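You operate a simulated robot arm through the tools that you are given. There is no shell and no other tool. Be economical: measure what you need, move in short steps, check, and stop when the job is done.

You run a simulated robot arm. Do the job below in one go: nothing can be reset, and whatever is moved stays where it is left.

TASK
Soap a patch of the wash tray and scrub off the cup ring.
Fine: soap from the soap tray; the pad goes back; the wash tray stays between its ribs. A coat counts when it lies all over at full strength: go over it till it gets no stronger. What is to be rubbed or washed off counts as gone when no trace of it is left.

Only the result counts: the job must be done as asked and must still hold three seconds after the hand-in. Knocking over, shifting, dropping, spilling or breaking anything else fails it.

THE ROBOT
A 6-joint arm with a two-finger parallel gripper, fixed in place. Base frame: the origin is at the foot of the arm, x ahead of it, y to its left, z up; the work surface is at about z = 850. Units: mm, rad, N and s.
With the tool pointing down near the work surface it reaches from about 260 to 680 mm from the base axis. Its first joint turns from -1.152 to 1.152 rad. Payload 2.9 kg.
The TCP is the grasp point between the finger pads, 30 mm short of the fingertips. In the tool frame z runs along the fingers and y along their closing line. The gripper opens to 110 mm. The fingers are 20 mm wide and 10 mm thick; the gripper's body (48 by 112 mm) begins 55 mm behind the TCP.
Orientation is that of the tool frame in the base frame, as a unit quaternion [w, x, y, z]. With the fingers straight down and closing along the base's y, the tool's x points along the base's -x, its y along +y and its z along -z.

THE INTERFACE
- The arm moves only by the tool send_rows. Its argument "commands" is a list of rows, each a list of 6 numbers: the shift along the tool's x, y, z in mm, then the turn, a rotation vector about the tool's x, y, z in rad. In form: [[tx, ty, tz, rx, ry, rz], ...]. A call has 1 to 10 rows; each row is the pose to reach, as a shift and turn from the pose commanded when the call began, along the tool's axes at that moment. "hand" is the finger opening in mm, from 0 to 110, set as the call begins (left out, the last holds). Each row takes 0.2 s and may step no farther than 50 mm and 0.15 rad from the row before; otherwise, or with a gripper value out of range, the whole call is refused. A pose out of reach is approached as far as the arm can. The call stops where the force on the tool passes 90 N (or 10 N more than at its start, if that is more) or the arm is blocked; 0.2 s more then pass. The fingers move at their own pace (about 108 mm/s each) and stop on an object; they squeeze with about 37 N. The grip force told is the motor's: it shows also when the fingers shut on nothing. Time passes only in rows, and 0.2 s behind the last, so rows that repeat a pose let the fingers close. It gives the time, the measured TCP pose, the force on the tool (base axes), the opening and the grip force at its end, in the units of the frame above (readings bear some noise), with the torque about the TCP (base axes, N m) and any sound that the robot's microphone picked up, and new pictures: "pictures" is both (left out), scene, wrist or none.
- Cameras (640 x 400 px; columns grow to the right, rows downward): "scene" is fixed at [79.6, 433.5, 1388.8]; the picture's right is [-0.74, -0.67, 0.00], its down [-0.36, 0.40, -0.84] and it looks along [0.56, -0.62, -0.54] (base axes); focal length 333 px, centre (320, 200). "wrist" rides on the gripper at [72, 17, -103] in the tool frame; the picture's right is [-0.23, 0.97, 0.00], its down [-0.76, -0.18, -0.62] and it looks along [-0.61, -0.14, 0.78] (tool axes); focal length 222 px, centre (320, 200). There is no depth. A picture from a camera that has moved, and an enlarged one, comes with that camera's place and axes in the base frame and with its lens.
- inspect(camera, box): a new picture of the part [left, top, right, bottom] of that camera's present view, enlarged. The clock stands still meanwhile.
- close_job(): hands the job in; it is judged then, once.

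Work in short steps. Places have to be worked out from the pictures, the camera data and where the tool is seen: move nearer, look again, correct. Check each grasp and each placing, and mend what went wrong. You have 120 turns and 200 pictures in all, those below and enlarged ones among them. Open the gripper and draw the arm clear of the work before you hand the job in, unless the task says otherwise; then end with one line.

The tools are called after "Emit:" by a JSON object that holds its "method" and its "body". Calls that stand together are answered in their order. send_rows: Moves the arm, as the interface text tells. Its arguments: {"type":"object","properties":{"commands":{"type":"array","items":{"type":"array","items":{"type":"number"}}},"hand":{"type":"number"},"pictures":{"type":"string","enum":["both","scene","wrist","none"]}},"required":["commands"]} The other tools are called the same way: inspect (camera, box) takes an enlarged picture of a part of a camera's view; close_job () hands the job in.

At the start:

```text
time: 0.0
position: [454.5, -62.2, 1181.5]
tcp_rot: [0.0, 0.0, 1.0, 0.0]
force: [0.9, 1.1, 0.0]
moment: [0.02, 0.02, 0.02]
grip_width: 110.0
grasp_force: 0.2
```

scene: 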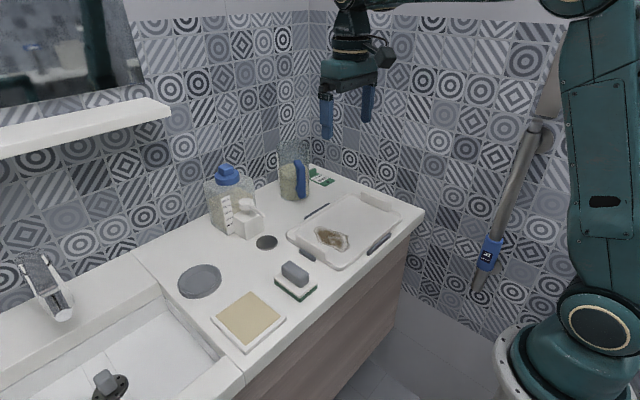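
wrist: 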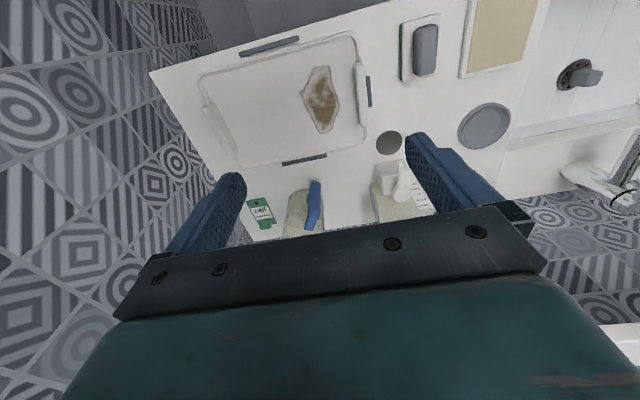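

I see the wash tray with a brown stain, a pad with a grey grip and a yellow soap tray. I'll take enlarged views to measure them.

Emit:
{"method": "inspect", "body": {"camera": "scene", "box": [200, 250, 360, 350]}}

Emit:
{"method": "inspect", "body": {"camera": "scene", "box": [270, 170, 430, 270]}}

Emit:
{"method": "inspect", "body": {"camera": "wrist", "box": [180, 0, 540, 225]}}

```text
4.00 times, centred on (280, 300) of scene
camera zoom: at [79.6, 433.5, 1388.8], right [-0.74, -0.67, 0.0], down [-0.36, 0.4, -0.84], along [0.56, -0.62, -0.54], focal length 1332 px, centre (480, -200)
```

zoom: 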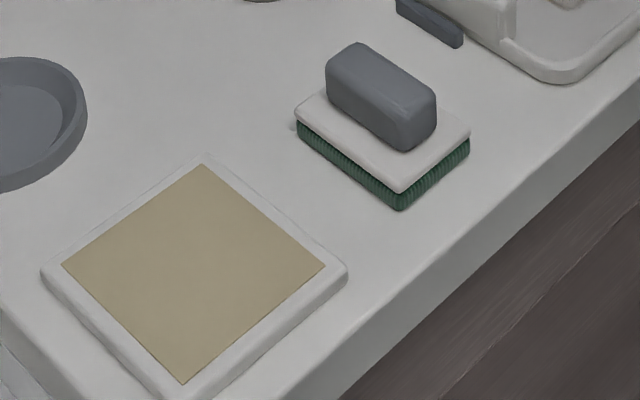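

```text
4.00 times, centred on (350, 220) of scene
camera zoom: at [79.6, 433.5, 1388.8], right [-0.74, -0.67, 0.0], down [-0.36, 0.4, -0.84], along [0.56, -0.62, -0.54], focal length 1332 px, centre (200, 120)
```

zoom: 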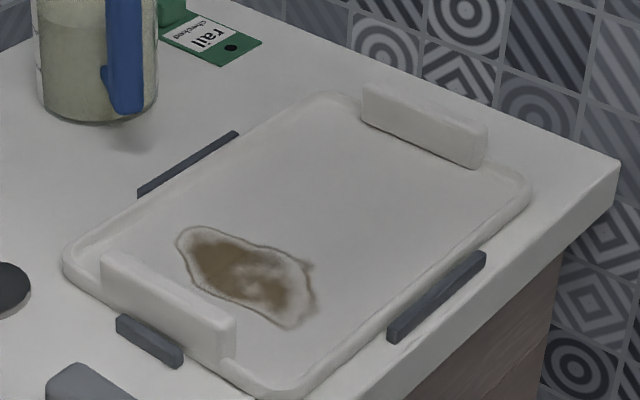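

```text
1.78 times, centred on (360, 112) of wrist
camera zoom: at [380.7, -45.2, 1285.6], right [0.23, 0.97, 0.0], down [0.76, -0.18, 0.62], along [0.61, -0.14, -0.78], focal length 395 px, centre (249, 356)
```

zoom: 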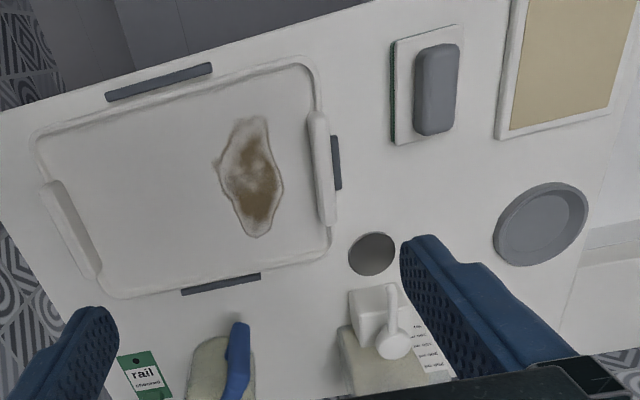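

The pad comes out at about (450, 100), 80x54 mm and square to the axes, with its handle along x. The soap is at about x 408–501, y 179–262, and the stain at x 436–551, y −97 to −34. I'll move above the pad, keeping high.

Emit:
{"method": "send_rows", "body": {"commands": [[1, 33, 30, 0, 0, 0], [2, 66, 60, 0, 0, 0], [3, 99, 90, 0, 0, 0], [4, 132, 120, 0, 0, 0], [4.5, 161, 150, 0, 0, 0], [4.5, 161, 190, 0, 0, 0], [4.5, 161, 215, 0, 0, 0]], "hand": 70}}

```text
time: 1.6
position: [450.9, 99.3, 964.8]
tcp_rot: [-0.001, 0.001, 1.0, 0.0]
force: [-0.4, 0.0, -0.5]
moment: [0.02, 0.0, -0.02]
grip_width: 70.2
grasp_force: 0.1
camera wrist: at [376.3, 116.0, 1070.2], right [0.23, 0.97, 0.0], down [0.76, -0.18, 0.62], along [0.61, -0.14, -0.78], focal length 222 px, centre (320, 200)
```

scene: 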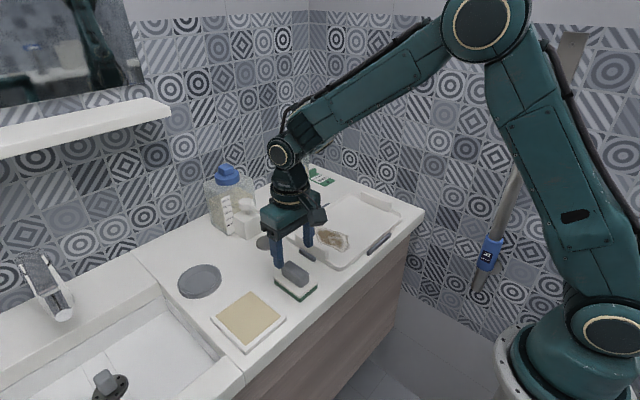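
wrist: 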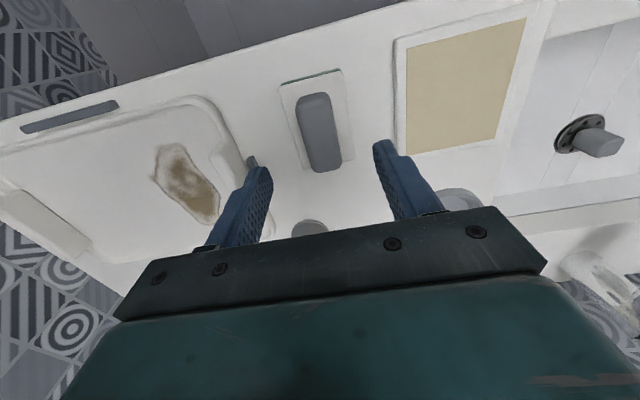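

The fingers look centred over the handle. I'll zoom in to check its height and width.

Emit:
{"method": "inspect", "body": {"camera": "wrist", "box": [240, 50, 400, 190]}}

Emit:
{"method": "inspect", "body": {"camera": "scene", "box": [255, 240, 335, 310]}}

```text
2.86 times, centred on (320, 120) of wrist
camera zoom: at [376.3, 116.0, 1070.2], right [0.23, 0.97, 0.0], down [0.76, -0.18, 0.62], along [0.61, -0.14, -0.78], focal length 635 px, centre (320, 429)
```

zoom: 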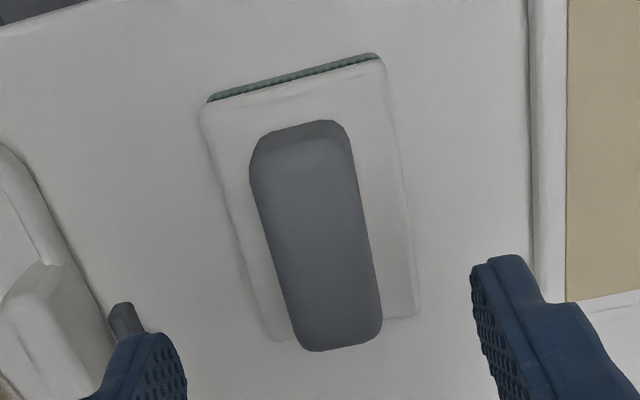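

```text
5.71 times, centred on (295, 275) of scene
camera zoom: at [79.6, 433.5, 1388.8], right [-0.74, -0.67, 0.0], down [-0.36, 0.4, -0.84], along [0.56, -0.62, -0.54], focal length 1902 px, centre (463, -229)
```

zoom: 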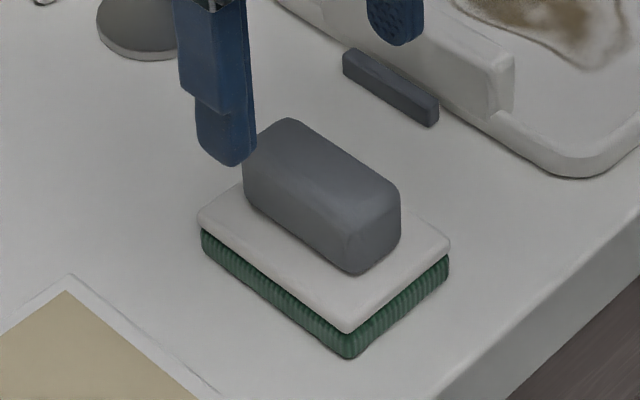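

The handle is centred at about (447, 99.5) and tops out near z 890, with the pad top near 865. I'll go down to TCP z ≈ 899 and close.

Emit:
{"method": "send_rows", "body": {"commands": [[2, 0, 20, 0, 0, 0], [3, 0, 40, 0, 0, 0], [3, 0, 55, 0, 0, 0], [3, 0, 65, 0, 0, 0], [3, 0, 65, 0, 0, 0]]}}

Emit:
{"method": "send_rows", "body": {"commands": [[0, 0, 0, 0, 0, 0], [0, 0, 0, 0, 0, 0], [0, 0, 0, 0, 0, 0], [0, 0, 0, 0, 0, 0]], "hand": 15}}

```text
time: 2.8
position: [446.9, 99.4, 900.8]
tcp_rot: [0.0, -0.001, 1.0, 0.0]
force: [-0.7, -0.5, -0.2]
moment: [0.01, 0.01, -0.02]
grip_width: 70.0
grasp_force: 0.0
camera wrist: at [372.6, 115.6, 1005.4], right [0.23, 0.97, 0.0], down [0.76, -0.18, 0.62], along [0.61, -0.14, -0.78], focal length 222 px, centre (320, 200)
```

scene: 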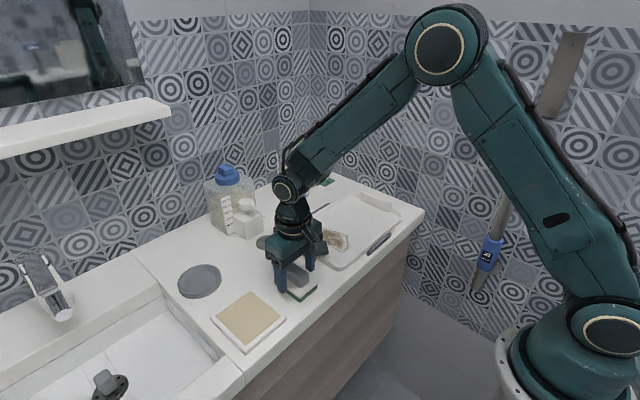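
wrist: 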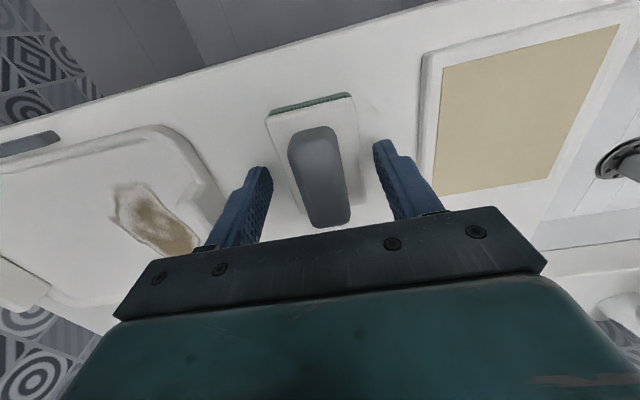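

```text
time: 3.8
position: [446.9, 99.1, 901.5]
tcp_rot: [0.0, 0.0, 1.0, 0.0]
force: [0.1, -0.6, 0.5]
moment: [-0.02, 0.0, -0.02]
grip_width: 53.9
grasp_force: 37.0
camera wrist: at [372.7, 115.6, 1005.6], right [0.23, 0.97, 0.0], down [0.76, -0.18, 0.62], along [0.61, -0.14, -0.78], focal length 222 px, centre (320, 200)
```

scene: 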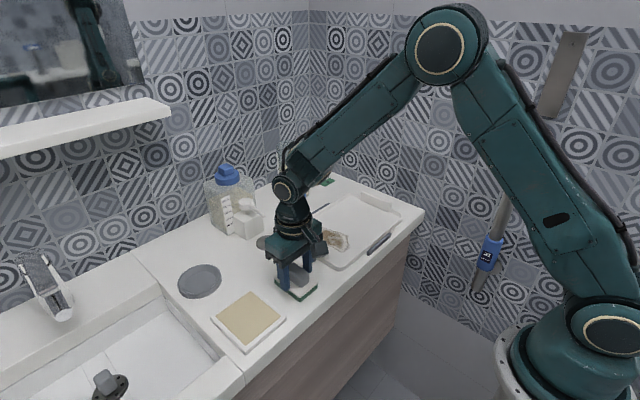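
wrist: 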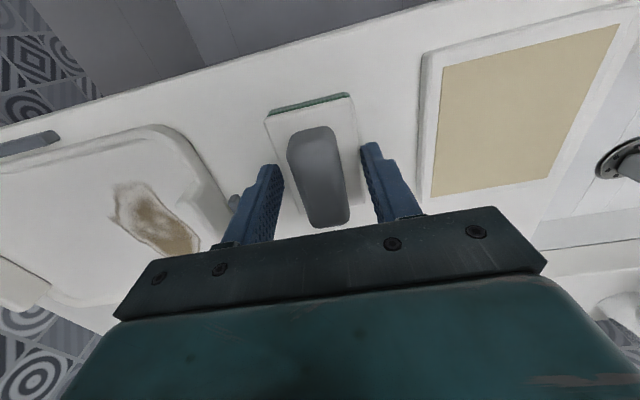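

The fingers stopped at 54 mm, which is the pad's width. They are on the pad body, so the pad is thicker than I judged. I'll open, rise about 12 mm and close again on the handle.

Emit:
{"method": "send_rows", "body": {"commands": [[0, 0, 0, 0, 0, 0], [0, 0, -6, 0, 0, 0], [0, 0, -12, 0, 0, 0], [0, 0, -12, 0, 0, 0]], "hand": 70, "pictures": "none"}}

Emit:
{"method": "send_rows", "body": {"commands": [[0, 0, 0, 0, 0, 0], [0, 0, 0, 0, 0, 0], [0, 0, 0, 0, 0, 0], [0, 0, 0, 0, 0, 0]], "hand": 15}}

Emit:
{"method": "inspect", "body": {"camera": "scene", "box": [255, 240, 335, 310]}}

```text
time: 4.8
position: [447.4, 100.3, 912.4]
tcp_rot: [0.0, 0.001, 1.0, 0.0]
force: [-0.2, 0.8, 0.1]
moment: [0.01, -0.02, 0.01]
grip_width: 70.1
grasp_force: 0.1
```

```text
time: 5.8
position: [446.5, 98.8, 911.9]
tcp_rot: [0.0, 0.0, 1.0, 0.0]
force: [0.1, -0.6, 0.8]
moment: [0.02, 0.03, -0.03]
grip_width: 26.9
grasp_force: 36.9
camera wrist: at [373.1, 116.1, 1017.4], right [0.23, 0.97, 0.0], down [0.76, -0.18, 0.62], along [0.61, -0.14, -0.78], focal length 222 px, centre (320, 200)
```

scene: 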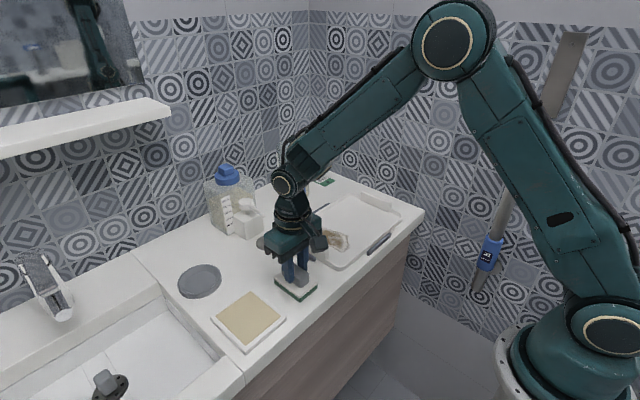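
wrist: 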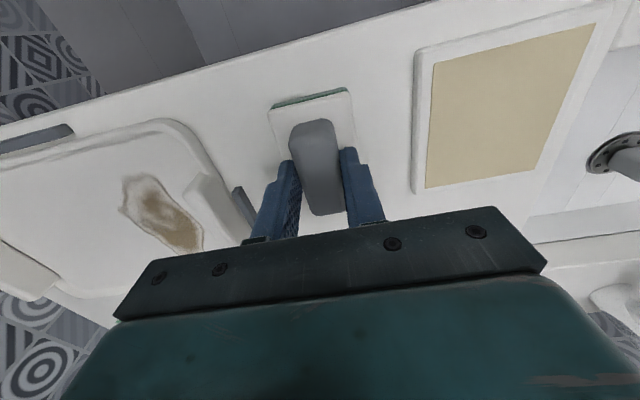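

```text
5.71 times, centred on (295, 275) of scene
camera zoom: at [79.6, 433.4, 1388.8], right [-0.74, -0.67, 0.0], down [-0.36, 0.4, -0.84], along [0.56, -0.62, -0.54], focal length 1902 px, centre (463, -229)
```

zoom: 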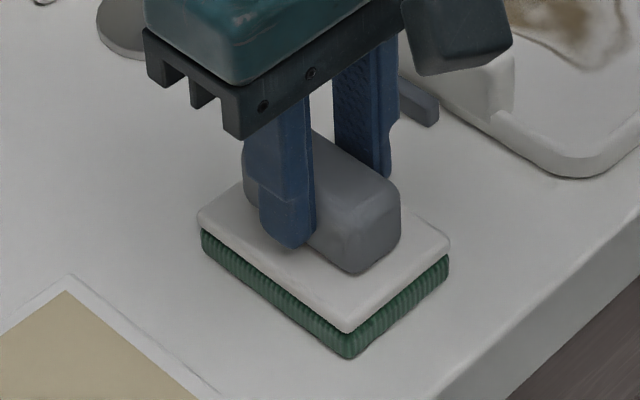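

The grip is good at 26.9 mm, and the pad's underside is about 62 mm below the TCP. I'll lift it and carry it over the soap tray.

Emit:
{"method": "send_rows", "body": {"commands": [[0, 0, -20, 0, 0, 0], [0, 0, -45, 0, 0, 0], [-3, 40, -45, 0, 0, 0], [-6, 80, -45, 0, 0, 0], [-8, 121, -45, 0, 0, 0], [-8, 121, -45, 0, 0, 0]]}}

Emit:
{"method": "inspect", "body": {"camera": "scene", "box": [200, 240, 340, 350]}}

```text
time: 7.2
position: [455.9, 222.6, 958.5]
tcp_rot: [0.0, 0.0, 1.0, -0.001]
force: [0.8, -0.6, -0.3]
moment: [-0.03, 0.01, 0.01]
grip_width: 27.0
grasp_force: 36.7
camera wrist: at [382.3, 239.2, 1063.5], right [0.23, 0.97, 0.0], down [0.76, -0.18, 0.62], along [0.61, -0.14, -0.78], focal length 222 px, centre (320, 200)
```

scene: 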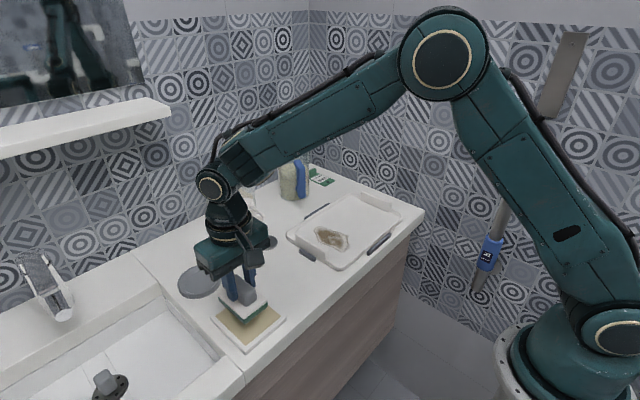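
wrist: 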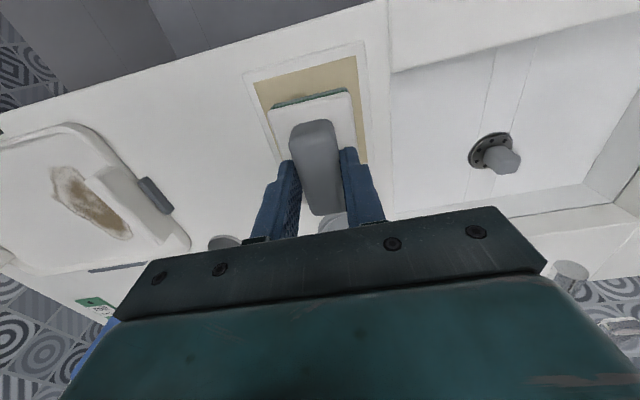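

```text
3.64 times, centred on (270, 295) of scene
camera zoom: at [79.5, 433.5, 1388.8], right [-0.74, -0.67, 0.0], down [-0.36, 0.4, -0.84], along [0.56, -0.62, -0.54], focal length 1211 px, centre (502, -146)
```

zoom: 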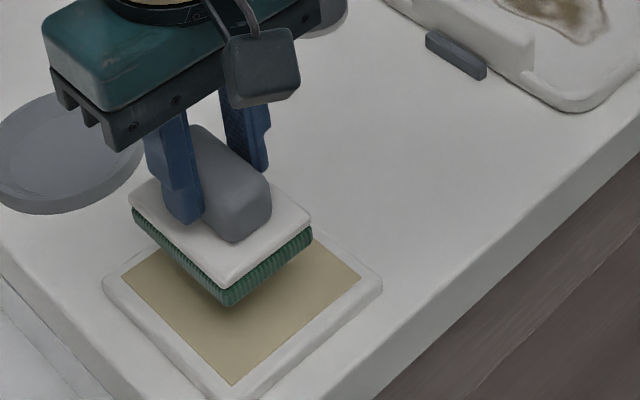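

The pad is over the soap. I'll lower it slowly until it touches.

Emit:
{"method": "send_rows", "body": {"commands": [[0, 0, 15, 0, 0, 0], [0, 0, 26, 0, 0, 0], [0, 0, 32, 0, 0, 0], [0, 0, 35, 0, 0, 0], [0, 0, 35, 0, 0, 0]], "pictures": "none"}}

```text
time: 8.4
position: [455.2, 221.0, 925.1]
tcp_rot: [0.001, 0.0, 1.0, 0.001]
force: [-5.7, -0.1, 20.6]
moment: [-0.1, 0.51, -0.02]
grip_width: 26.7
grasp_force: 36.7
```

The pad touched at 20 N. I'll ease off a millimetre and rub gently within the soap.

Emit:
{"method": "send_rows", "body": {"commands": [[0, 0, -1, 0, 0, 0], [0, 6, -1, 0, 0, 0], [0, 10, -1, 0, 0, 0], [0, 0, -1, 0, 0, 0], [0, -10, -1, 0, 0, 0], [0, 0, -1, 0, 0, 0], [4, 0, -1, 0, 0, 0], [-4, 0, -1, 0, 0, 0], [0, 0, -1, 0, 0, 0]]}}

Emit:
{"method": "inspect", "body": {"camera": "scene", "box": [200, 240, 340, 350]}}

```text
time: 10.4
position: [456.0, 221.1, 923.6]
tcp_rot: [0.002, 0.0, 1.0, 0.001]
force: [4.6, 3.6, 20.2]
moment: [0.03, 0.28, 0.04]
grip_width: 27.1
grasp_force: 37.6
camera wrist: at [381.4, 236.8, 1028.9], right [0.23, 0.97, 0.0], down [0.76, -0.18, 0.63], along [0.61, -0.14, -0.78], focal length 222 px, centre (320, 200)
```

scene: 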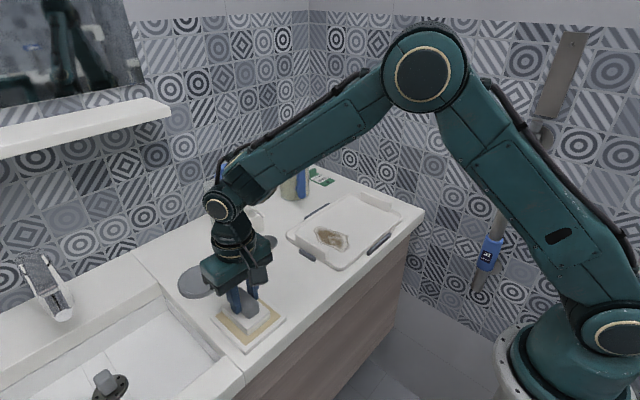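
wrist: 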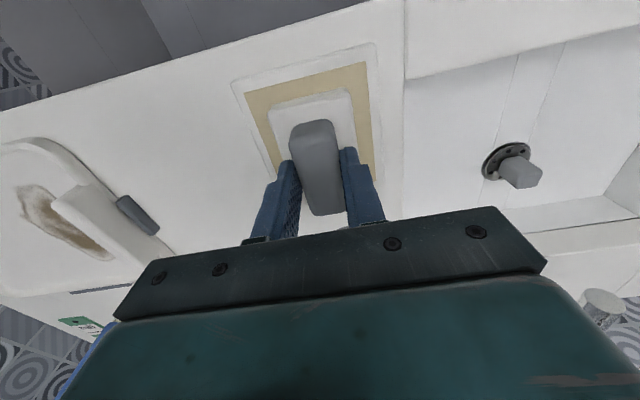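

```text
3.64 times, centred on (270, 295) of scene
camera zoom: at [79.4, 433.4, 1388.9], right [-0.74, -0.67, 0.0], down [-0.36, 0.4, -0.84], along [0.56, -0.62, -0.54], focal length 1211 px, centre (502, -146)
```

zoom: 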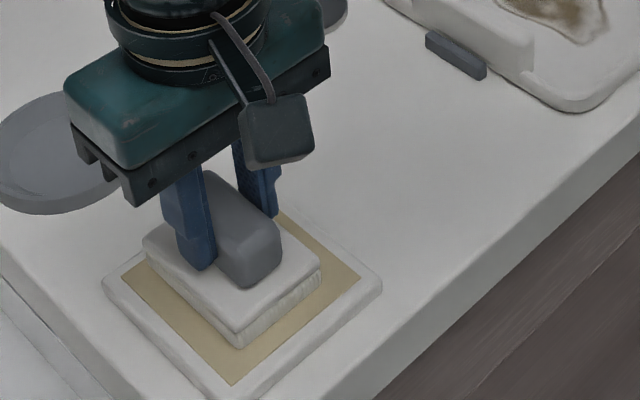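

The pad's underside has turned whitish, so it has taken up soap. I'll lift it and carry it to above the stain on the wash tray.

Emit:
{"method": "send_rows", "body": {"commands": [[0, 0, -20, 0, 0, 0], [0, 0, -55, 0, 0, 0], [-6, -48, -55, 0, 0, 0], [-12, -96, -55, 0, 0, 0], [-18, -144, -55, 0, 0, 0], [-24, -192, -55, 0, 0, 0], [-30, -240, -55, 0, 0, 0], [-38, -286, -55, 0, 0, 0], [-38, -286, -40, 0, 0, 0], [-38, -286, -40, 0, 0, 0]]}}

Emit:
{"method": "inspect", "body": {"camera": "scene", "box": [270, 170, 430, 270]}}

Emit:
{"method": "inspect", "body": {"camera": "scene", "box": [200, 240, 340, 350]}}

```text
time: 12.6
position: [493.2, -64.8, 963.1]
tcp_rot: [0.0, 0.0, 1.0, 0.0]
force: [0.1, 0.5, -0.4]
moment: [0.01, -0.03, -0.04]
grip_width: 27.1
grasp_force: 36.7
camera wrist: at [418.7, -49.3, 1068.3], right [0.23, 0.97, 0.0], down [0.76, -0.18, 0.62], along [0.61, -0.14, -0.78], focal length 222 px, centre (320, 200)
```

scene: 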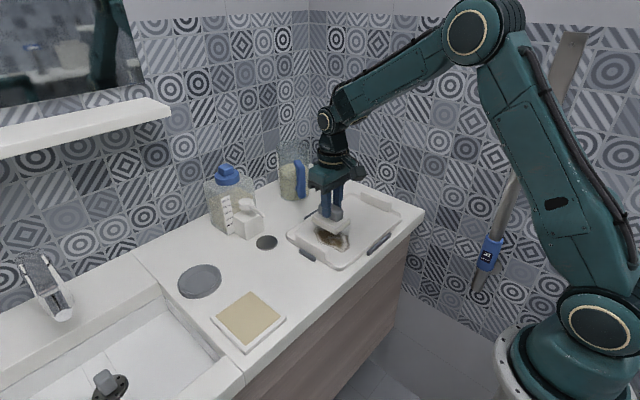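
wrist: 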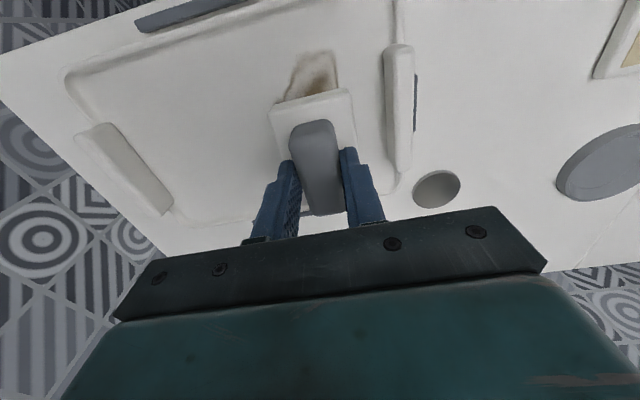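

```text
4.00 times, centred on (350, 220) of scene
camera zoom: at [79.6, 433.4, 1388.8], right [-0.74, -0.67, 0.0], down [-0.36, 0.4, -0.84], along [0.56, -0.62, -0.54], focal length 1332 px, centre (200, 120)
```

zoom: 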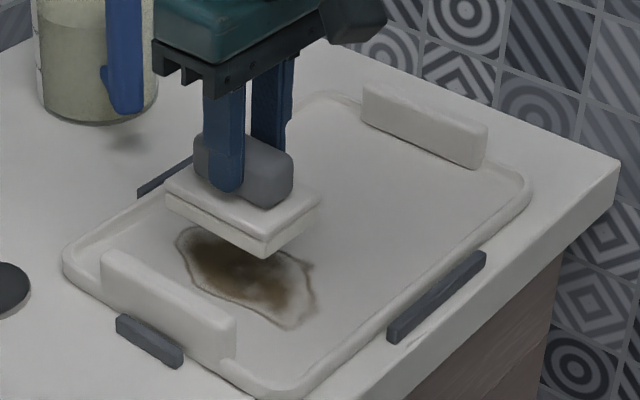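

```text
3.64 times, centred on (270, 295) of scene
camera zoom: at [79.6, 433.4, 1388.8], right [-0.74, -0.67, 0.0], down [-0.36, 0.4, -0.84], along [0.56, -0.62, -0.54], focal length 1211 px, centre (502, -146)
```

zoom: 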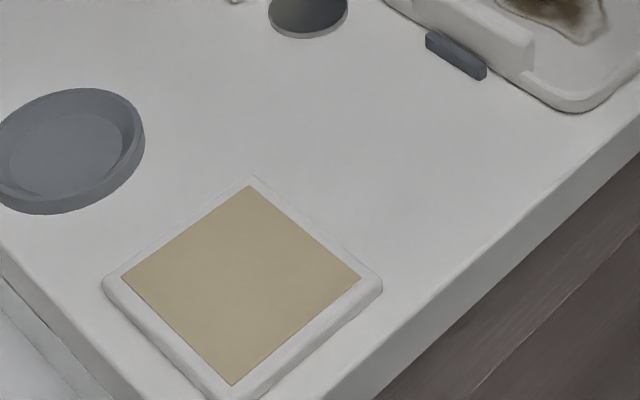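

The stain region is about x 436–552, y −102 to −32, and the soap tray hasn't moved. I'll lower the pad to contact at the stain's centre.

Emit:
{"method": "send_rows", "body": {"commands": [[0, 0, 20, 0, 0, 0], [0, 0, 34, 0, 0, 0], [0, 0, 40, 0, 0, 0], [0, 0, 43, 0, 0, 0], [0, 0, 43, 0, 0, 0]], "pictures": "none"}}

```text
time: 13.8
position: [493.7, -66.2, 920.4]
tcp_rot: [0.0, -0.001, 1.0, 0.0]
force: [-0.1, 1.1, -1.2]
moment: [-0.02, 0.01, 0.05]
grip_width: 27.1
grasp_force: 37.1
```

Emit:
{"method": "send_rows", "body": {"commands": [[0, 0, 2, 0, 0, 0], [0, 0, 4, 0, 0, 0], [0, 0, 5, 0, 0, 0], [0, 0, 5, 0, 0, 0]], "pictures": "scene"}}

```text
time: 14.8
position: [492.8, -66.6, 918.0]
tcp_rot: [0.001, 0.0, 1.0, 0.0]
force: [-10.4, -0.6, 37.6]
moment: [0.0, 0.72, 0.0]
grip_width: 27.2
grasp_force: 37.2
```

scene: 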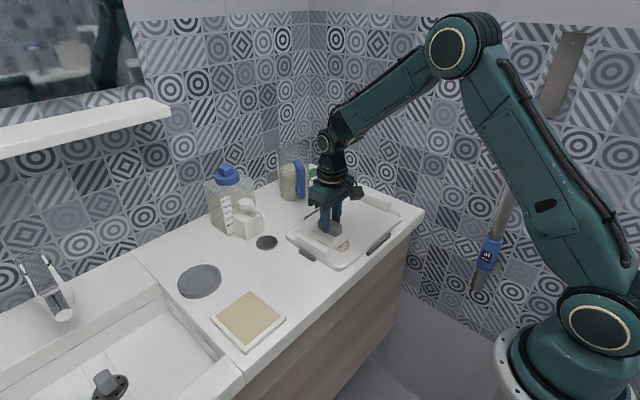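

Contact is at TCP z ≈ 918.5, with 37 N, which is too hard. I'll ease off 2 mm and rub over the stain in strokes along x at three y offsets.

Emit:
{"method": "send_rows", "body": {"commands": [[0, 0, -2, 0, 0, 0], [14, 0, -2, 0, 0, 0], [27, 0, -2, 0, 0, 0], [14, 0, -2, 0, 0, 0], [0, 0, -2, 0, 0, 0], [-14, 0, -2, 0, 0, 0], [-28, 0, -2, 0, 0, 0], [-14, 0, -2, 0, 0, 0], [0, 0, -2, 0, 0, 0]], "pictures": "none"}}

Emit:
{"method": "send_rows", "body": {"commands": [[0, 10, 0, 0, 0, 0], [0, 18, 0, 0, 0, 0], [14, 18, 0, 0, 0, 0], [27, 18, 0, 0, 0, 0], [14, 18, 0, 0, 0, 0], [0, 18, 0, 0, 0, 0], [-14, 18, 0, 0, 0, 0], [-28, 18, 0, 0, 0, 0], [-14, 18, 0, 0, 0, 0], [0, 10, 0, 0, 0, 0]], "pictures": "none"}}

```text
time: 16.8
position: [494.7, -65.9, 917.4]
tcp_rot: [0.002, 0.0, 1.0, 0.001]
force: [8.8, 1.4, 19.4]
moment: [0.04, 0.07, -0.03]
grip_width: 27.1
grasp_force: 37.5
```

```text
time: 19.0
position: [492.2, -55.0, 918.0]
tcp_rot: [0.001, 0.0, 1.0, 0.0]
force: [3.8, 2.7, 9.9]
moment: [0.1, 0.13, -0.05]
grip_width: 26.8
grasp_force: 37.2
```

Forces are sound at 10–20 N. I'll do the −y side next, then lift and look.

Emit:
{"method": "send_rows", "body": {"commands": [[0, -12, 0, 0, 0, 0], [0, -28, 0, 0, 0, 0], [14, -28, 0, 0, 0, 0], [27, -28, 0, 0, 0, 0], [14, -28, 0, 0, 0, 0], [0, -28, 0, 0, 0, 0], [-14, -28, 0, 0, 0, 0], [-28, -28, 0, 0, 0, 0], [-14, -28, 0, 0, 0, 0], [0, -15, 0, 0, 0, 0]], "pictures": "none"}}

Emit:
{"method": "send_rows", "body": {"commands": [[0, 0, -20, 0, 0, 0], [0, 0, -50, 0, 0, 0], [0, 0, -80, 0, 0, 0], [48, 0, -90, 0, 0, 0], [90, 0, -100, 0, 0, 0], [130, 0, -120, 0, 0, 0]]}}

Emit:
{"method": "inspect", "body": {"camera": "scene", "box": [270, 170, 430, 270]}}

```text
time: 21.2
position: [492.0, -68.1, 918.0]
tcp_rot: [-0.001, -0.001, 1.0, 0.0]
force: [-0.4, -0.7, 0.5]
moment: [0.0, -0.08, -0.01]
grip_width: 27.1
grasp_force: 36.8
```

```text
time: 22.6
position: [365.0, -72.1, 1037.6]
tcp_rot: [0.0, 0.0, 1.0, 0.0]
force: [-1.1, -0.1, 0.0]
moment: [-0.01, 0.02, 0.0]
grip_width: 26.8
grasp_force: 37.3
camera wrist: at [291.6, -55.5, 1142.8], right [0.23, 0.97, 0.0], down [0.76, -0.18, 0.62], along [0.61, -0.14, -0.78], focal length 222 px, centre (320, 200)
```

scene: 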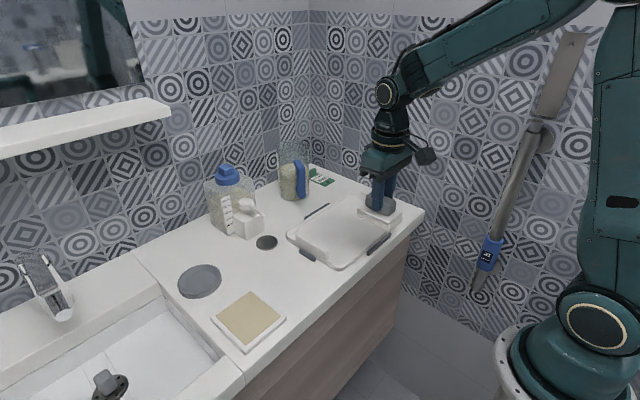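
wrist: 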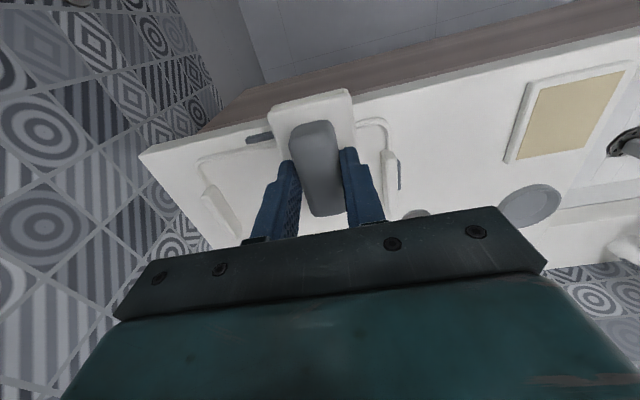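

```text
4.00 times, centred on (350, 220) of scene
camera zoom: at [79.6, 433.5, 1388.8], right [-0.74, -0.67, 0.0], down [-0.36, 0.4, -0.84], along [0.56, -0.62, -0.54], focal length 1332 px, centre (200, 120)
```

zoom: 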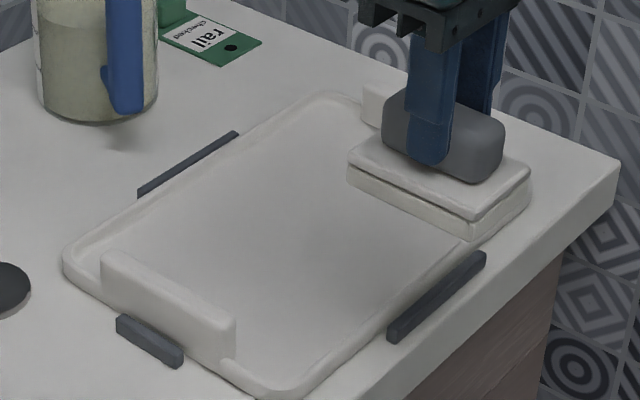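

The stain looks gone. I'll zoom closer to look for remnants and for the soap coat.

Emit:
{"method": "inspect", "body": {"camera": "scene", "box": [300, 205, 370, 260]}}

Emit:
{"method": "inspect", "body": {"camera": "scene", "box": [330, 190, 400, 245]}}

```text
7.27 times, centred on (335, 232) of scene
camera zoom: at [79.6, 433.5, 1388.8], right [-0.74, -0.67, 0.0], down [-0.36, 0.4, -0.84], along [0.56, -0.62, -0.54], focal length 2421 px, centre (211, -36)
```

zoom: 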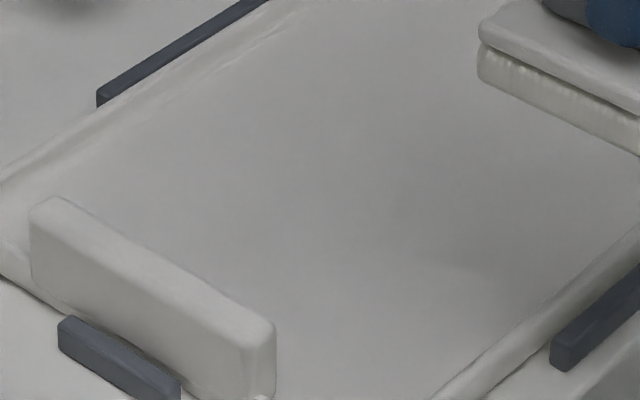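

```text
7.27 times, centred on (365, 218) of scene
camera zoom: at [79.6, 433.5, 1388.8], right [-0.74, -0.67, 0.0], down [-0.36, 0.4, -0.84], along [0.56, -0.62, -0.54], focal length 2421 px, centre (-7, 73)
```

zoom: 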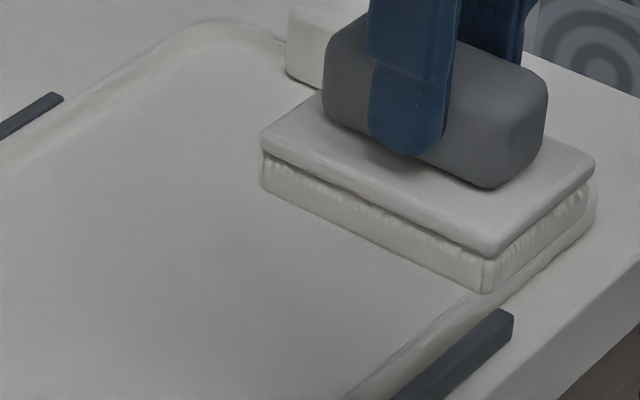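

No stain trace shows from here. I'll move aside to view the tray with the wrist camera.

Emit:
{"method": "send_rows", "body": {"commands": [[-20, 35, 5, 0, 0, 0], [-45, 75, 15, 0, 0, 0], [-70, 115, 30, 0, 0, 0], [-80, 130, 40, 0, 0, 0]], "pictures": "wrist"}}

Emit:
{"method": "inspect", "body": {"camera": "wrist", "box": [60, 60, 280, 240]}}

Emit:
{"method": "inspect", "body": {"camera": "scene", "box": [270, 170, 430, 270]}}

```text
time: 23.6
position: [442.7, 59.1, 998.6]
tcp_rot: [0.0, 0.0, 1.0, 0.0]
force: [0.1, 0.8, -0.4]
moment: [0.01, 0.0, -0.01]
grip_width: 27.3
grasp_force: 37.5
camera wrist: at [368.8, 76.4, 1104.9], right [0.23, 0.97, 0.0], down [0.76, -0.18, 0.62], along [0.61, -0.14, -0.78], focal length 222 px, centre (320, 200)
```

wrist: 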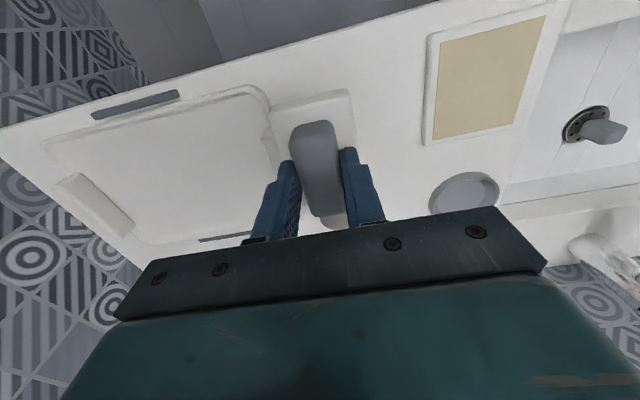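

```text
2.22 times, centred on (170, 150) of wrist
camera zoom: at [368.8, 76.4, 1104.9], right [0.23, 0.97, 0.0], down [0.76, -0.18, 0.62], along [0.61, -0.14, -0.78], focal length 494 px, centre (653, 311)
```

zoom: 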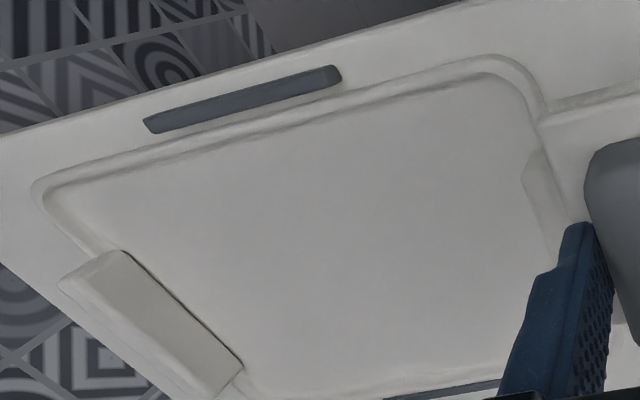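

```text
4.00 times, centred on (350, 220) of scene
camera zoom: at [79.6, 433.5, 1388.8], right [-0.74, -0.67, 0.0], down [-0.36, 0.4, -0.84], along [0.56, -0.62, -0.54], focal length 1332 px, centre (200, 120)
```

zoom: 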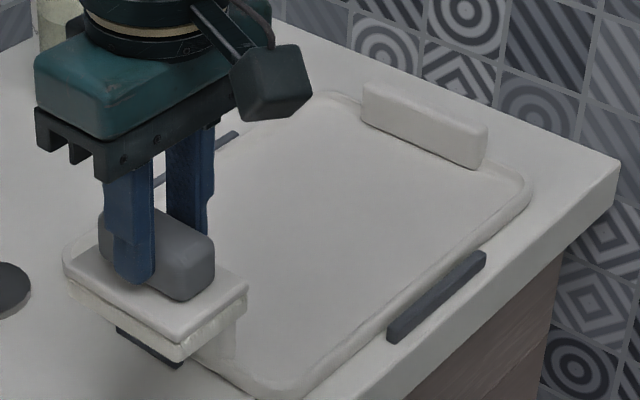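

No trace of the ring remains, but the soap film is hard to see on white. I'll reload the pad and go over a wider area again so the coat is full everywhere.

Emit:
{"method": "send_rows", "body": {"commands": [[-3, 45, 0, 0, 0, 0], [-6, 90, 0, 0, 0, 0], [-10, 130, 10, 0, 0, 0], [-12, 161, 30, 0, 0, 0], [-12, 161, 60, 0, 0, 0], [-12, 161, 71, 0, 0, 0], [-12, 161, 75, 0, 0, 0], [-12, 161, 75, 0, 0, 0]], "pictures": "none"}}

Emit:
{"method": "send_rows", "body": {"commands": [[0, 8, 0.5, 0, 0, 0], [0, 0, 0.5, 0, 0, 0], [0, -10, 0.5, 0, 0, 0], [0, 0, 0.5, 0, 0, 0], [4, 8, 0.5, 0, 0, 0], [-4, 8, 0.5, 0, 0, 0], [-4, -8, 0.5, 0, 0, 0], [4, -8, 0.5, 0, 0, 0], [0, 0, 0.5, 0, 0, 0]], "pictures": "scene"}}

```text
time: 25.4
position: [456.2, 221.3, 923.4]
tcp_rot: [0.001, 0.0, 1.0, 0.0]
force: [-1.1, -2.0, 9.9]
moment: [-0.1, 0.25, 0.02]
grip_width: 26.7
grasp_force: 36.7
```

```text
time: 27.4
position: [456.7, 218.3, 924.2]
tcp_rot: [0.001, 0.001, 1.0, -0.001]
force: [-1.5, -13.7, 28.7]
moment: [-0.4, -0.54, -0.25]
grip_width: 27.1
grasp_force: 37.0
```

scene: 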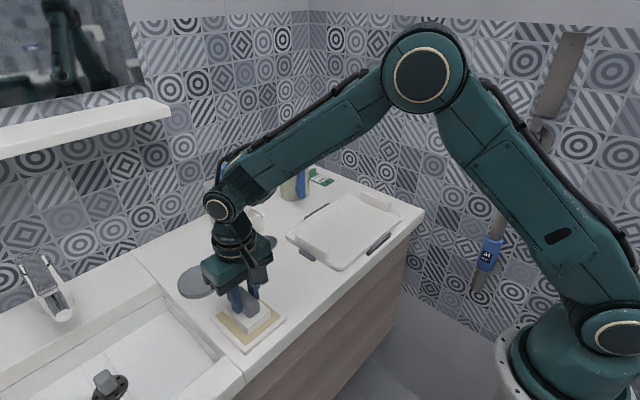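

The side force rose to 14 N, so I'll lift straight up and check that the soap tray hasn't shifted.

Emit:
{"method": "send_rows", "body": {"commands": [[0, 0, -5, 0, 0, 0], [0, 0, -25, 0, 0, 0], [0, 0, -55, 0, 0, 0], [0, -48, -55, 0, 0, 0], [0, -96, -55, 0, 0, 0]], "pictures": "none"}}

Emit:
{"method": "inspect", "body": {"camera": "scene", "box": [200, 240, 340, 350]}}

```text
time: 28.6
position: [454.6, 123.9, 977.7]
tcp_rot: [-0.001, 0.0, 1.0, 0.0]
force: [0.5, 0.0, -0.5]
moment: [0.01, 0.03, 0.01]
grip_width: 26.7
grasp_force: 37.1
```

```text
3.64 times, centred on (270, 295) of scene
camera zoom: at [79.5, 433.5, 1388.9], right [-0.74, -0.67, 0.0], down [-0.36, 0.4, -0.84], along [0.56, -0.62, -0.54], focal length 1211 px, centre (502, -146)
```

zoom: 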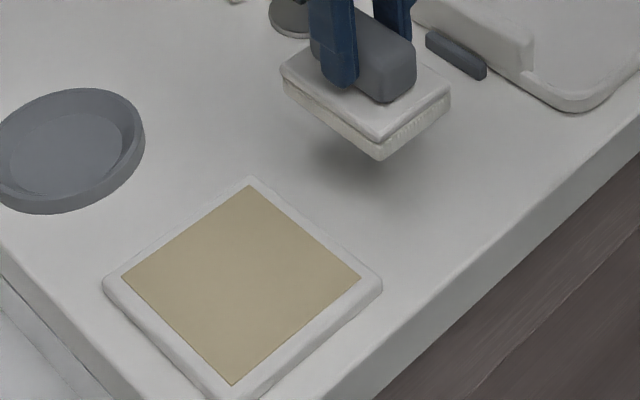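

The soap tray is unmoved. Now back to the wash tray, over (494, −50), lowering onto it.

Emit:
{"method": "send_rows", "body": {"commands": [[-10, -48, 0, 0, 0, 0], [-20, -96, 0, 0, 0, 0], [-30, -144, 0, 0, 0, 0], [-39, -174, 0, 0, 0, 0], [-39, -174, 35, 0, 0, 0], [-39, -174, 54, 0, 0, 0], [-39, -174, 58, 0, 0, 0], [-39, -174, 61, 0, 0, 0], [-39, -174, 61, 0, 0, 0]], "pictures": "none"}}

```text
time: 30.6
position: [493.6, -49.1, 917.2]
tcp_rot: [0.001, 0.0, 1.0, 0.0]
force: [-3.0, -1.5, 11.1]
moment: [-0.01, 0.11, 0.02]
grip_width: 27.0
grasp_force: 37.0
```

Contact is at 11 N. I'll raster wider, pressing slightly more.

Emit:
{"method": "send_rows", "body": {"commands": [[0, 4, 0.8, 0, 0, 0], [18, 4, 0.8, 0, 0, 0], [36, 4, 0.8, 0, 0, 0], [18, 4, 0.8, 0, 0, 0], [0, 4, 0.8, 0, 0, 0], [-18, 4, 0.8, 0, 0, 0], [-36, 4, 0.8, 0, 0, 0], [-36, -12, 0.8, 0, 0, 0], [-18, -12, 0.8, 0, 0, 0], [0, -12, 0.8, 0, 0, 0]], "pictures": "none"}}

Emit:
{"method": "send_rows", "body": {"commands": [[18, 0, 0, 0, 0, 0], [36, 0, 0, 0, 0, 0], [36, -16, 0, 0, 0, 0], [18, -16, 0, 0, 0, 0], [0, -16, 0, 0, 0, 0], [-18, -16, 0, 0, 0, 0], [-36, -16, 0, 0, 0, 0], [-36, -32, 0, 0, 0, 0], [-18, -32, 0, 0, 0, 0], [0, -32, 0, 0, 0, 0]], "pictures": "none"}}

Emit:
{"method": "send_rows", "body": {"commands": [[18, 0, 0, 0, 0, 0], [36, 0, 0, 0, 0, 0], [36, -16, 0, 0, 0, 0], [18, -16, 0, 0, 0, 0], [0, -16, 0, 0, 0, 0], [-18, -16, 0, 0, 0, 0], [-36, -16, 0, 0, 0, 0], [-36, -4, 0, 0, 0, 0], [-18, 8, 0, 0, 0, 0], [0, 16, 0, 0, 0, 0]], "pictures": "scene"}}

```text
time: 32.8
position: [494.6, -61.5, 915.4]
tcp_rot: [0.004, -0.001, 1.0, -0.001]
force: [10.0, -1.3, 21.3]
moment: [0.0, -0.1, -0.03]
grip_width: 27.1
grasp_force: 36.7
```

```text
time: 35.0
position: [494.8, -92.5, 916.0]
tcp_rot: [0.002, 0.001, 1.0, -0.001]
force: [6.0, -0.6, 13.3]
moment: [-0.01, -0.11, -0.02]
grip_width: 27.3
grasp_force: 37.4
```

```text
time: 37.2
position: [495.5, -78.0, 916.9]
tcp_rot: [0.002, 0.001, 1.0, 0.0]
force: [8.2, -1.3, 15.3]
moment: [-0.07, -0.15, -0.01]
grip_width: 26.9
grasp_force: 37.2
```

scene: 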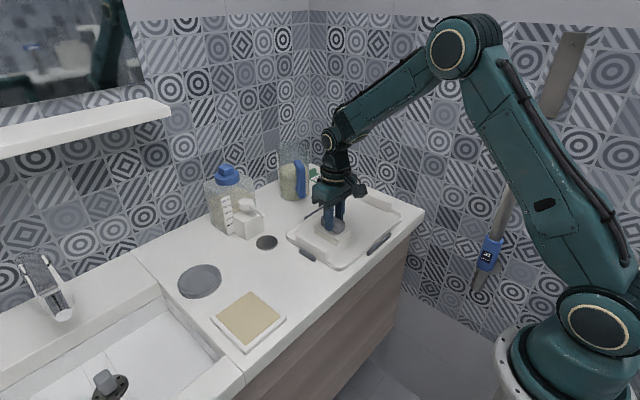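

Everything holds. One more pass in cross strokes along y over the same area, then I'll lift and look.

Emit:
{"method": "send_rows", "body": {"commands": [[0, 16, 0, 0, 0, 0], [0, 32, 0, 0, 0, 0], [18, 32, 0, 0, 0, 0], [18, 12, 0, 0, 0, 0], [18, -8, 0, 0, 0, 0], [18, -26, 0, 0, 0, 0], [36, -26, 0, 0, 0, 0], [36, -8, 0, 0, 0, 0], [36, 12, 0, 0, 0, 0], [36, 32, 0, 0, 0, 0]], "pictures": "none"}}

Emit:
{"method": "send_rows", "body": {"commands": [[-18, 0, 0, 0, 0, 0], [-36, 0, 0, 0, 0, 0], [-54, 0, 0, 0, 0, 0], [-54, -20, 0, 0, 0, 0], [-54, -40, 0, 0, 0, 0], [-54, -58, 0, 0, 0, 0], [-72, -58, 0, 0, 0, 0], [-72, -40, 0, 0, 0, 0], [-72, -20, 0, 0, 0, 0], [-72, 0, 0, 0, 0, 0]], "pictures": "none"}}

Emit:
{"method": "send_rows", "body": {"commands": [[0, 0, -20, 0, 0, 0], [0, 0, -60, 0, 0, 0], [20, 40, -60, 0, 0, 0], [40, 80, -60, 0, 0, 0], [60, 120, -60, 0, 0, 0], [84, 145, -60, 0, 0, 0]]}}

Emit:
{"method": "inspect", "body": {"camera": "scene", "box": [270, 170, 430, 270]}}

Emit:
{"method": "inspect", "body": {"camera": "wrist", "box": [0, 60, 260, 260]}}

```text
time: 39.4
position: [459.4, -46.8, 915.1]
tcp_rot: [0.001, 0.001, 1.0, 0.0]
force: [0.8, -12.0, 28.3]
moment: [-0.5, 0.06, 0.1]
grip_width: 27.1
grasp_force: 36.9
```

```text
time: 41.6
position: [530.3, -46.0, 916.0]
tcp_rot: [0.0, -0.001, 1.0, 0.001]
force: [0.0, -4.6, 11.0]
moment: [-0.19, 0.0, 0.01]
grip_width: 26.9
grasp_force: 36.9
```

```text
time: 43.0
position: [444.9, 101.0, 975.8]
tcp_rot: [0.0, 0.001, 1.0, 0.0]
force: [-0.4, -0.6, 0.0]
moment: [0.03, 0.01, 0.03]
grip_width: 27.1
grasp_force: 37.4
camera wrist: at [371.2, 117.1, 1080.9], right [0.23, 0.97, 0.0], down [0.76, -0.18, 0.62], along [0.61, -0.14, -0.78], focal length 222 px, centre (320, 200)
```

scene: 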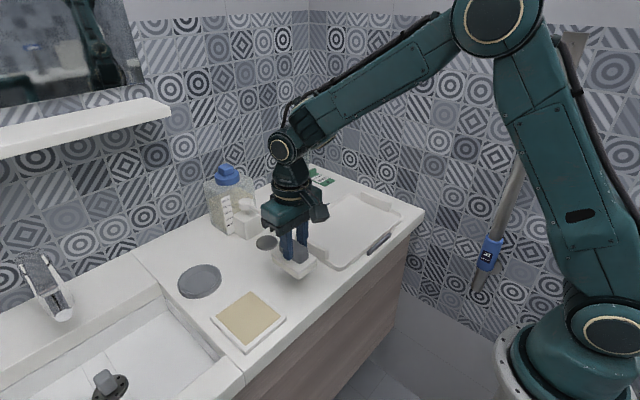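
wrist: 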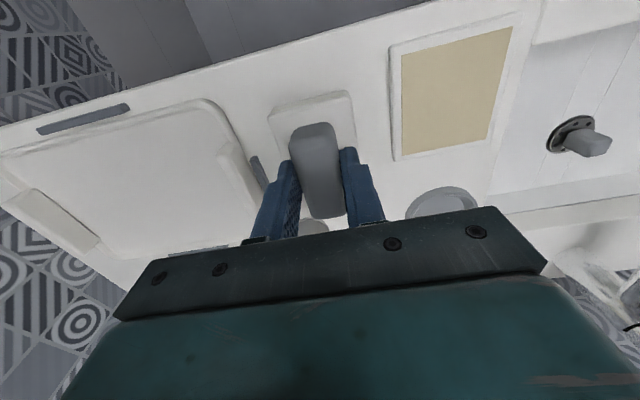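

```text
4.00 times, centred on (350, 220) of scene
camera zoom: at [79.6, 433.4, 1388.8], right [-0.74, -0.67, 0.0], down [-0.36, 0.4, -0.84], along [0.56, -0.62, -0.54], focal length 1332 px, centre (200, 120)
```

zoom: 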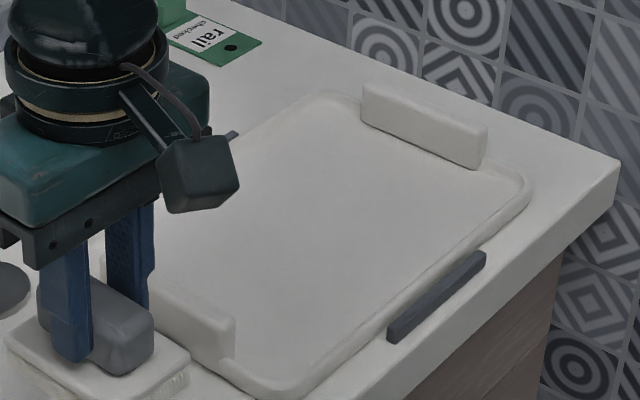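

```text
2.00 times, centred on (130, 160) of wrist
camera zoom: at [371.2, 117.1, 1080.9], right [0.23, 0.97, 0.0], down [0.76, -0.18, 0.62], along [0.61, -0.14, -0.78], focal length 444 px, centre (700, 280)
```

zoom: 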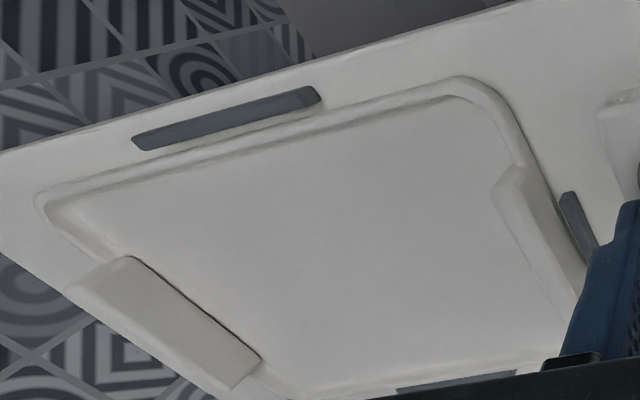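

The tray is clean and still between its ribs. I'll zoom once more to look for an edge of the soap film or any leftover.

Emit:
{"method": "inspect", "body": {"camera": "scene", "box": [325, 190, 405, 250]}}

Emit:
{"method": "inspect", "body": {"camera": "wrist", "box": [90, 90, 250, 210]}}

```text
6.67 times, centred on (365, 220) of scene
camera zoom: at [79.6, 433.4, 1388.8], right [-0.74, -0.67, 0.0], down [-0.36, 0.4, -0.84], along [0.56, -0.62, -0.54], focal length 2220 px, centre (20, 67)
```

zoom: 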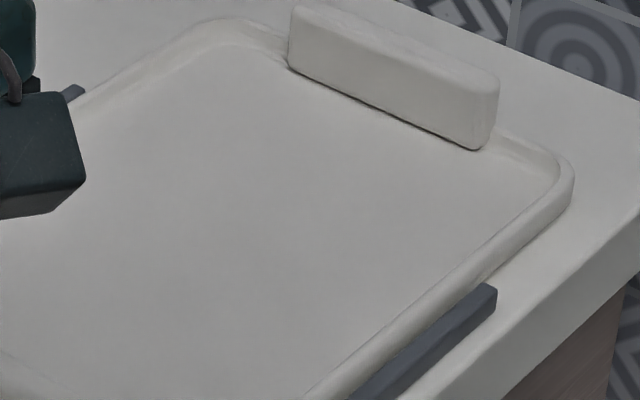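

```text
3.33 times, centred on (170, 150) of wrist
camera zoom: at [371.2, 117.1, 1080.9], right [0.23, 0.97, 0.0], down [0.76, -0.18, 0.62], along [0.61, -0.14, -0.78], focal length 740 px, centre (820, 367)
```

zoom: 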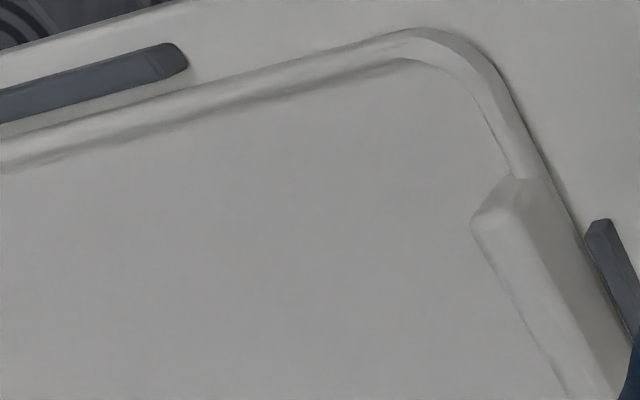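

No film edge or residue can be seen. To be safe that the whole patch is at full coat, I'll reload once more and cover the rest of the tray floor too.

Emit:
{"method": "send_rows", "body": {"commands": [[-5, 45, 0, 0, 0, 0], [-10, 90, 0, 0, 0, 0], [-10, 119, 0, 0, 0, 0], [-10, 119, 35, 0, 0, 0], [-10, 119, 49, 0, 0, 0], [-10, 119, 53, 0, 0, 0], [-10, 125, 53, 0, 0, 0], [-10, 119, 53, 0, 0, 0], [-10, 113, 53, 0, 0, 0], [-10, 119, 53, 0, 0, 0]], "pictures": "none"}}

Emit:
{"method": "send_rows", "body": {"commands": [[4, 5, 0, 0, 0, 0], [-4, 5, 0, 0, 0, 0], [-4, -5, 0, 0, 0, 0], [4, -5, 0, 0, 0, 0], [0, 0, 0, 0, 0, 0], [0, 0, -25, 0, 0, 0], [0, 0, -55, 0, 0, 0], [0, -48, -55, 0, 0, 0], [0, -96, -55, 0, 0, 0]], "pictures": "scene"}}

```text
time: 45.2
position: [455.7, 217.1, 922.1]
tcp_rot: [0.0, 0.0, 1.0, 0.0]
force: [-0.5, 0.5, -0.8]
moment: [-0.01, -0.01, 0.03]
grip_width: 26.9
grasp_force: 37.2
```

```text
time: 47.2
position: [454.2, 122.8, 978.3]
tcp_rot: [0.0, -0.001, 1.0, 0.0]
force: [0.4, -1.0, -0.6]
moment: [0.0, 0.01, 0.02]
grip_width: 26.8
grasp_force: 37.2
```

scene: 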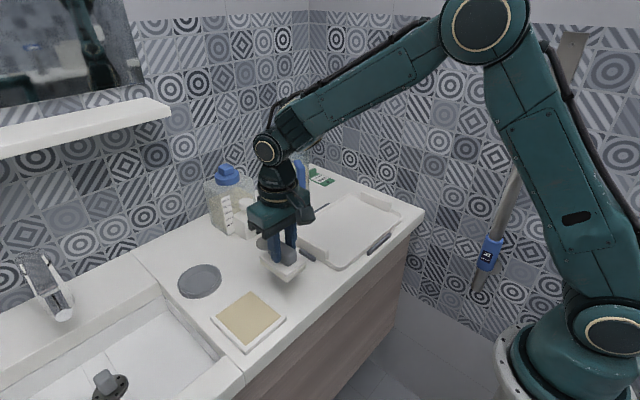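

No force showed at the soap, because the pad has slid up a little in the grip. I'll repeat the pickup 3 mm lower.

Emit:
{"method": "send_rows", "body": {"commands": [[0, 48, 0, 0, 0, 0], [0, 96, 0, 0, 0, 0], [0, 96, 40, 0, 0, 0], [0, 96, 55, 0, 0, 0], [0, 96, 58.5, 0, 0, 0], [0, 96, 58.5, 0, 0, 0]], "pictures": "none"}}

```text
time: 48.6
position: [455.2, 216.3, 921.4]
tcp_rot: [0.001, 0.001, 1.0, 0.001]
force: [-12.0, -8.7, 41.3]
moment: [-0.43, 0.79, -0.04]
grip_width: 27.0
grasp_force: 37.5
```

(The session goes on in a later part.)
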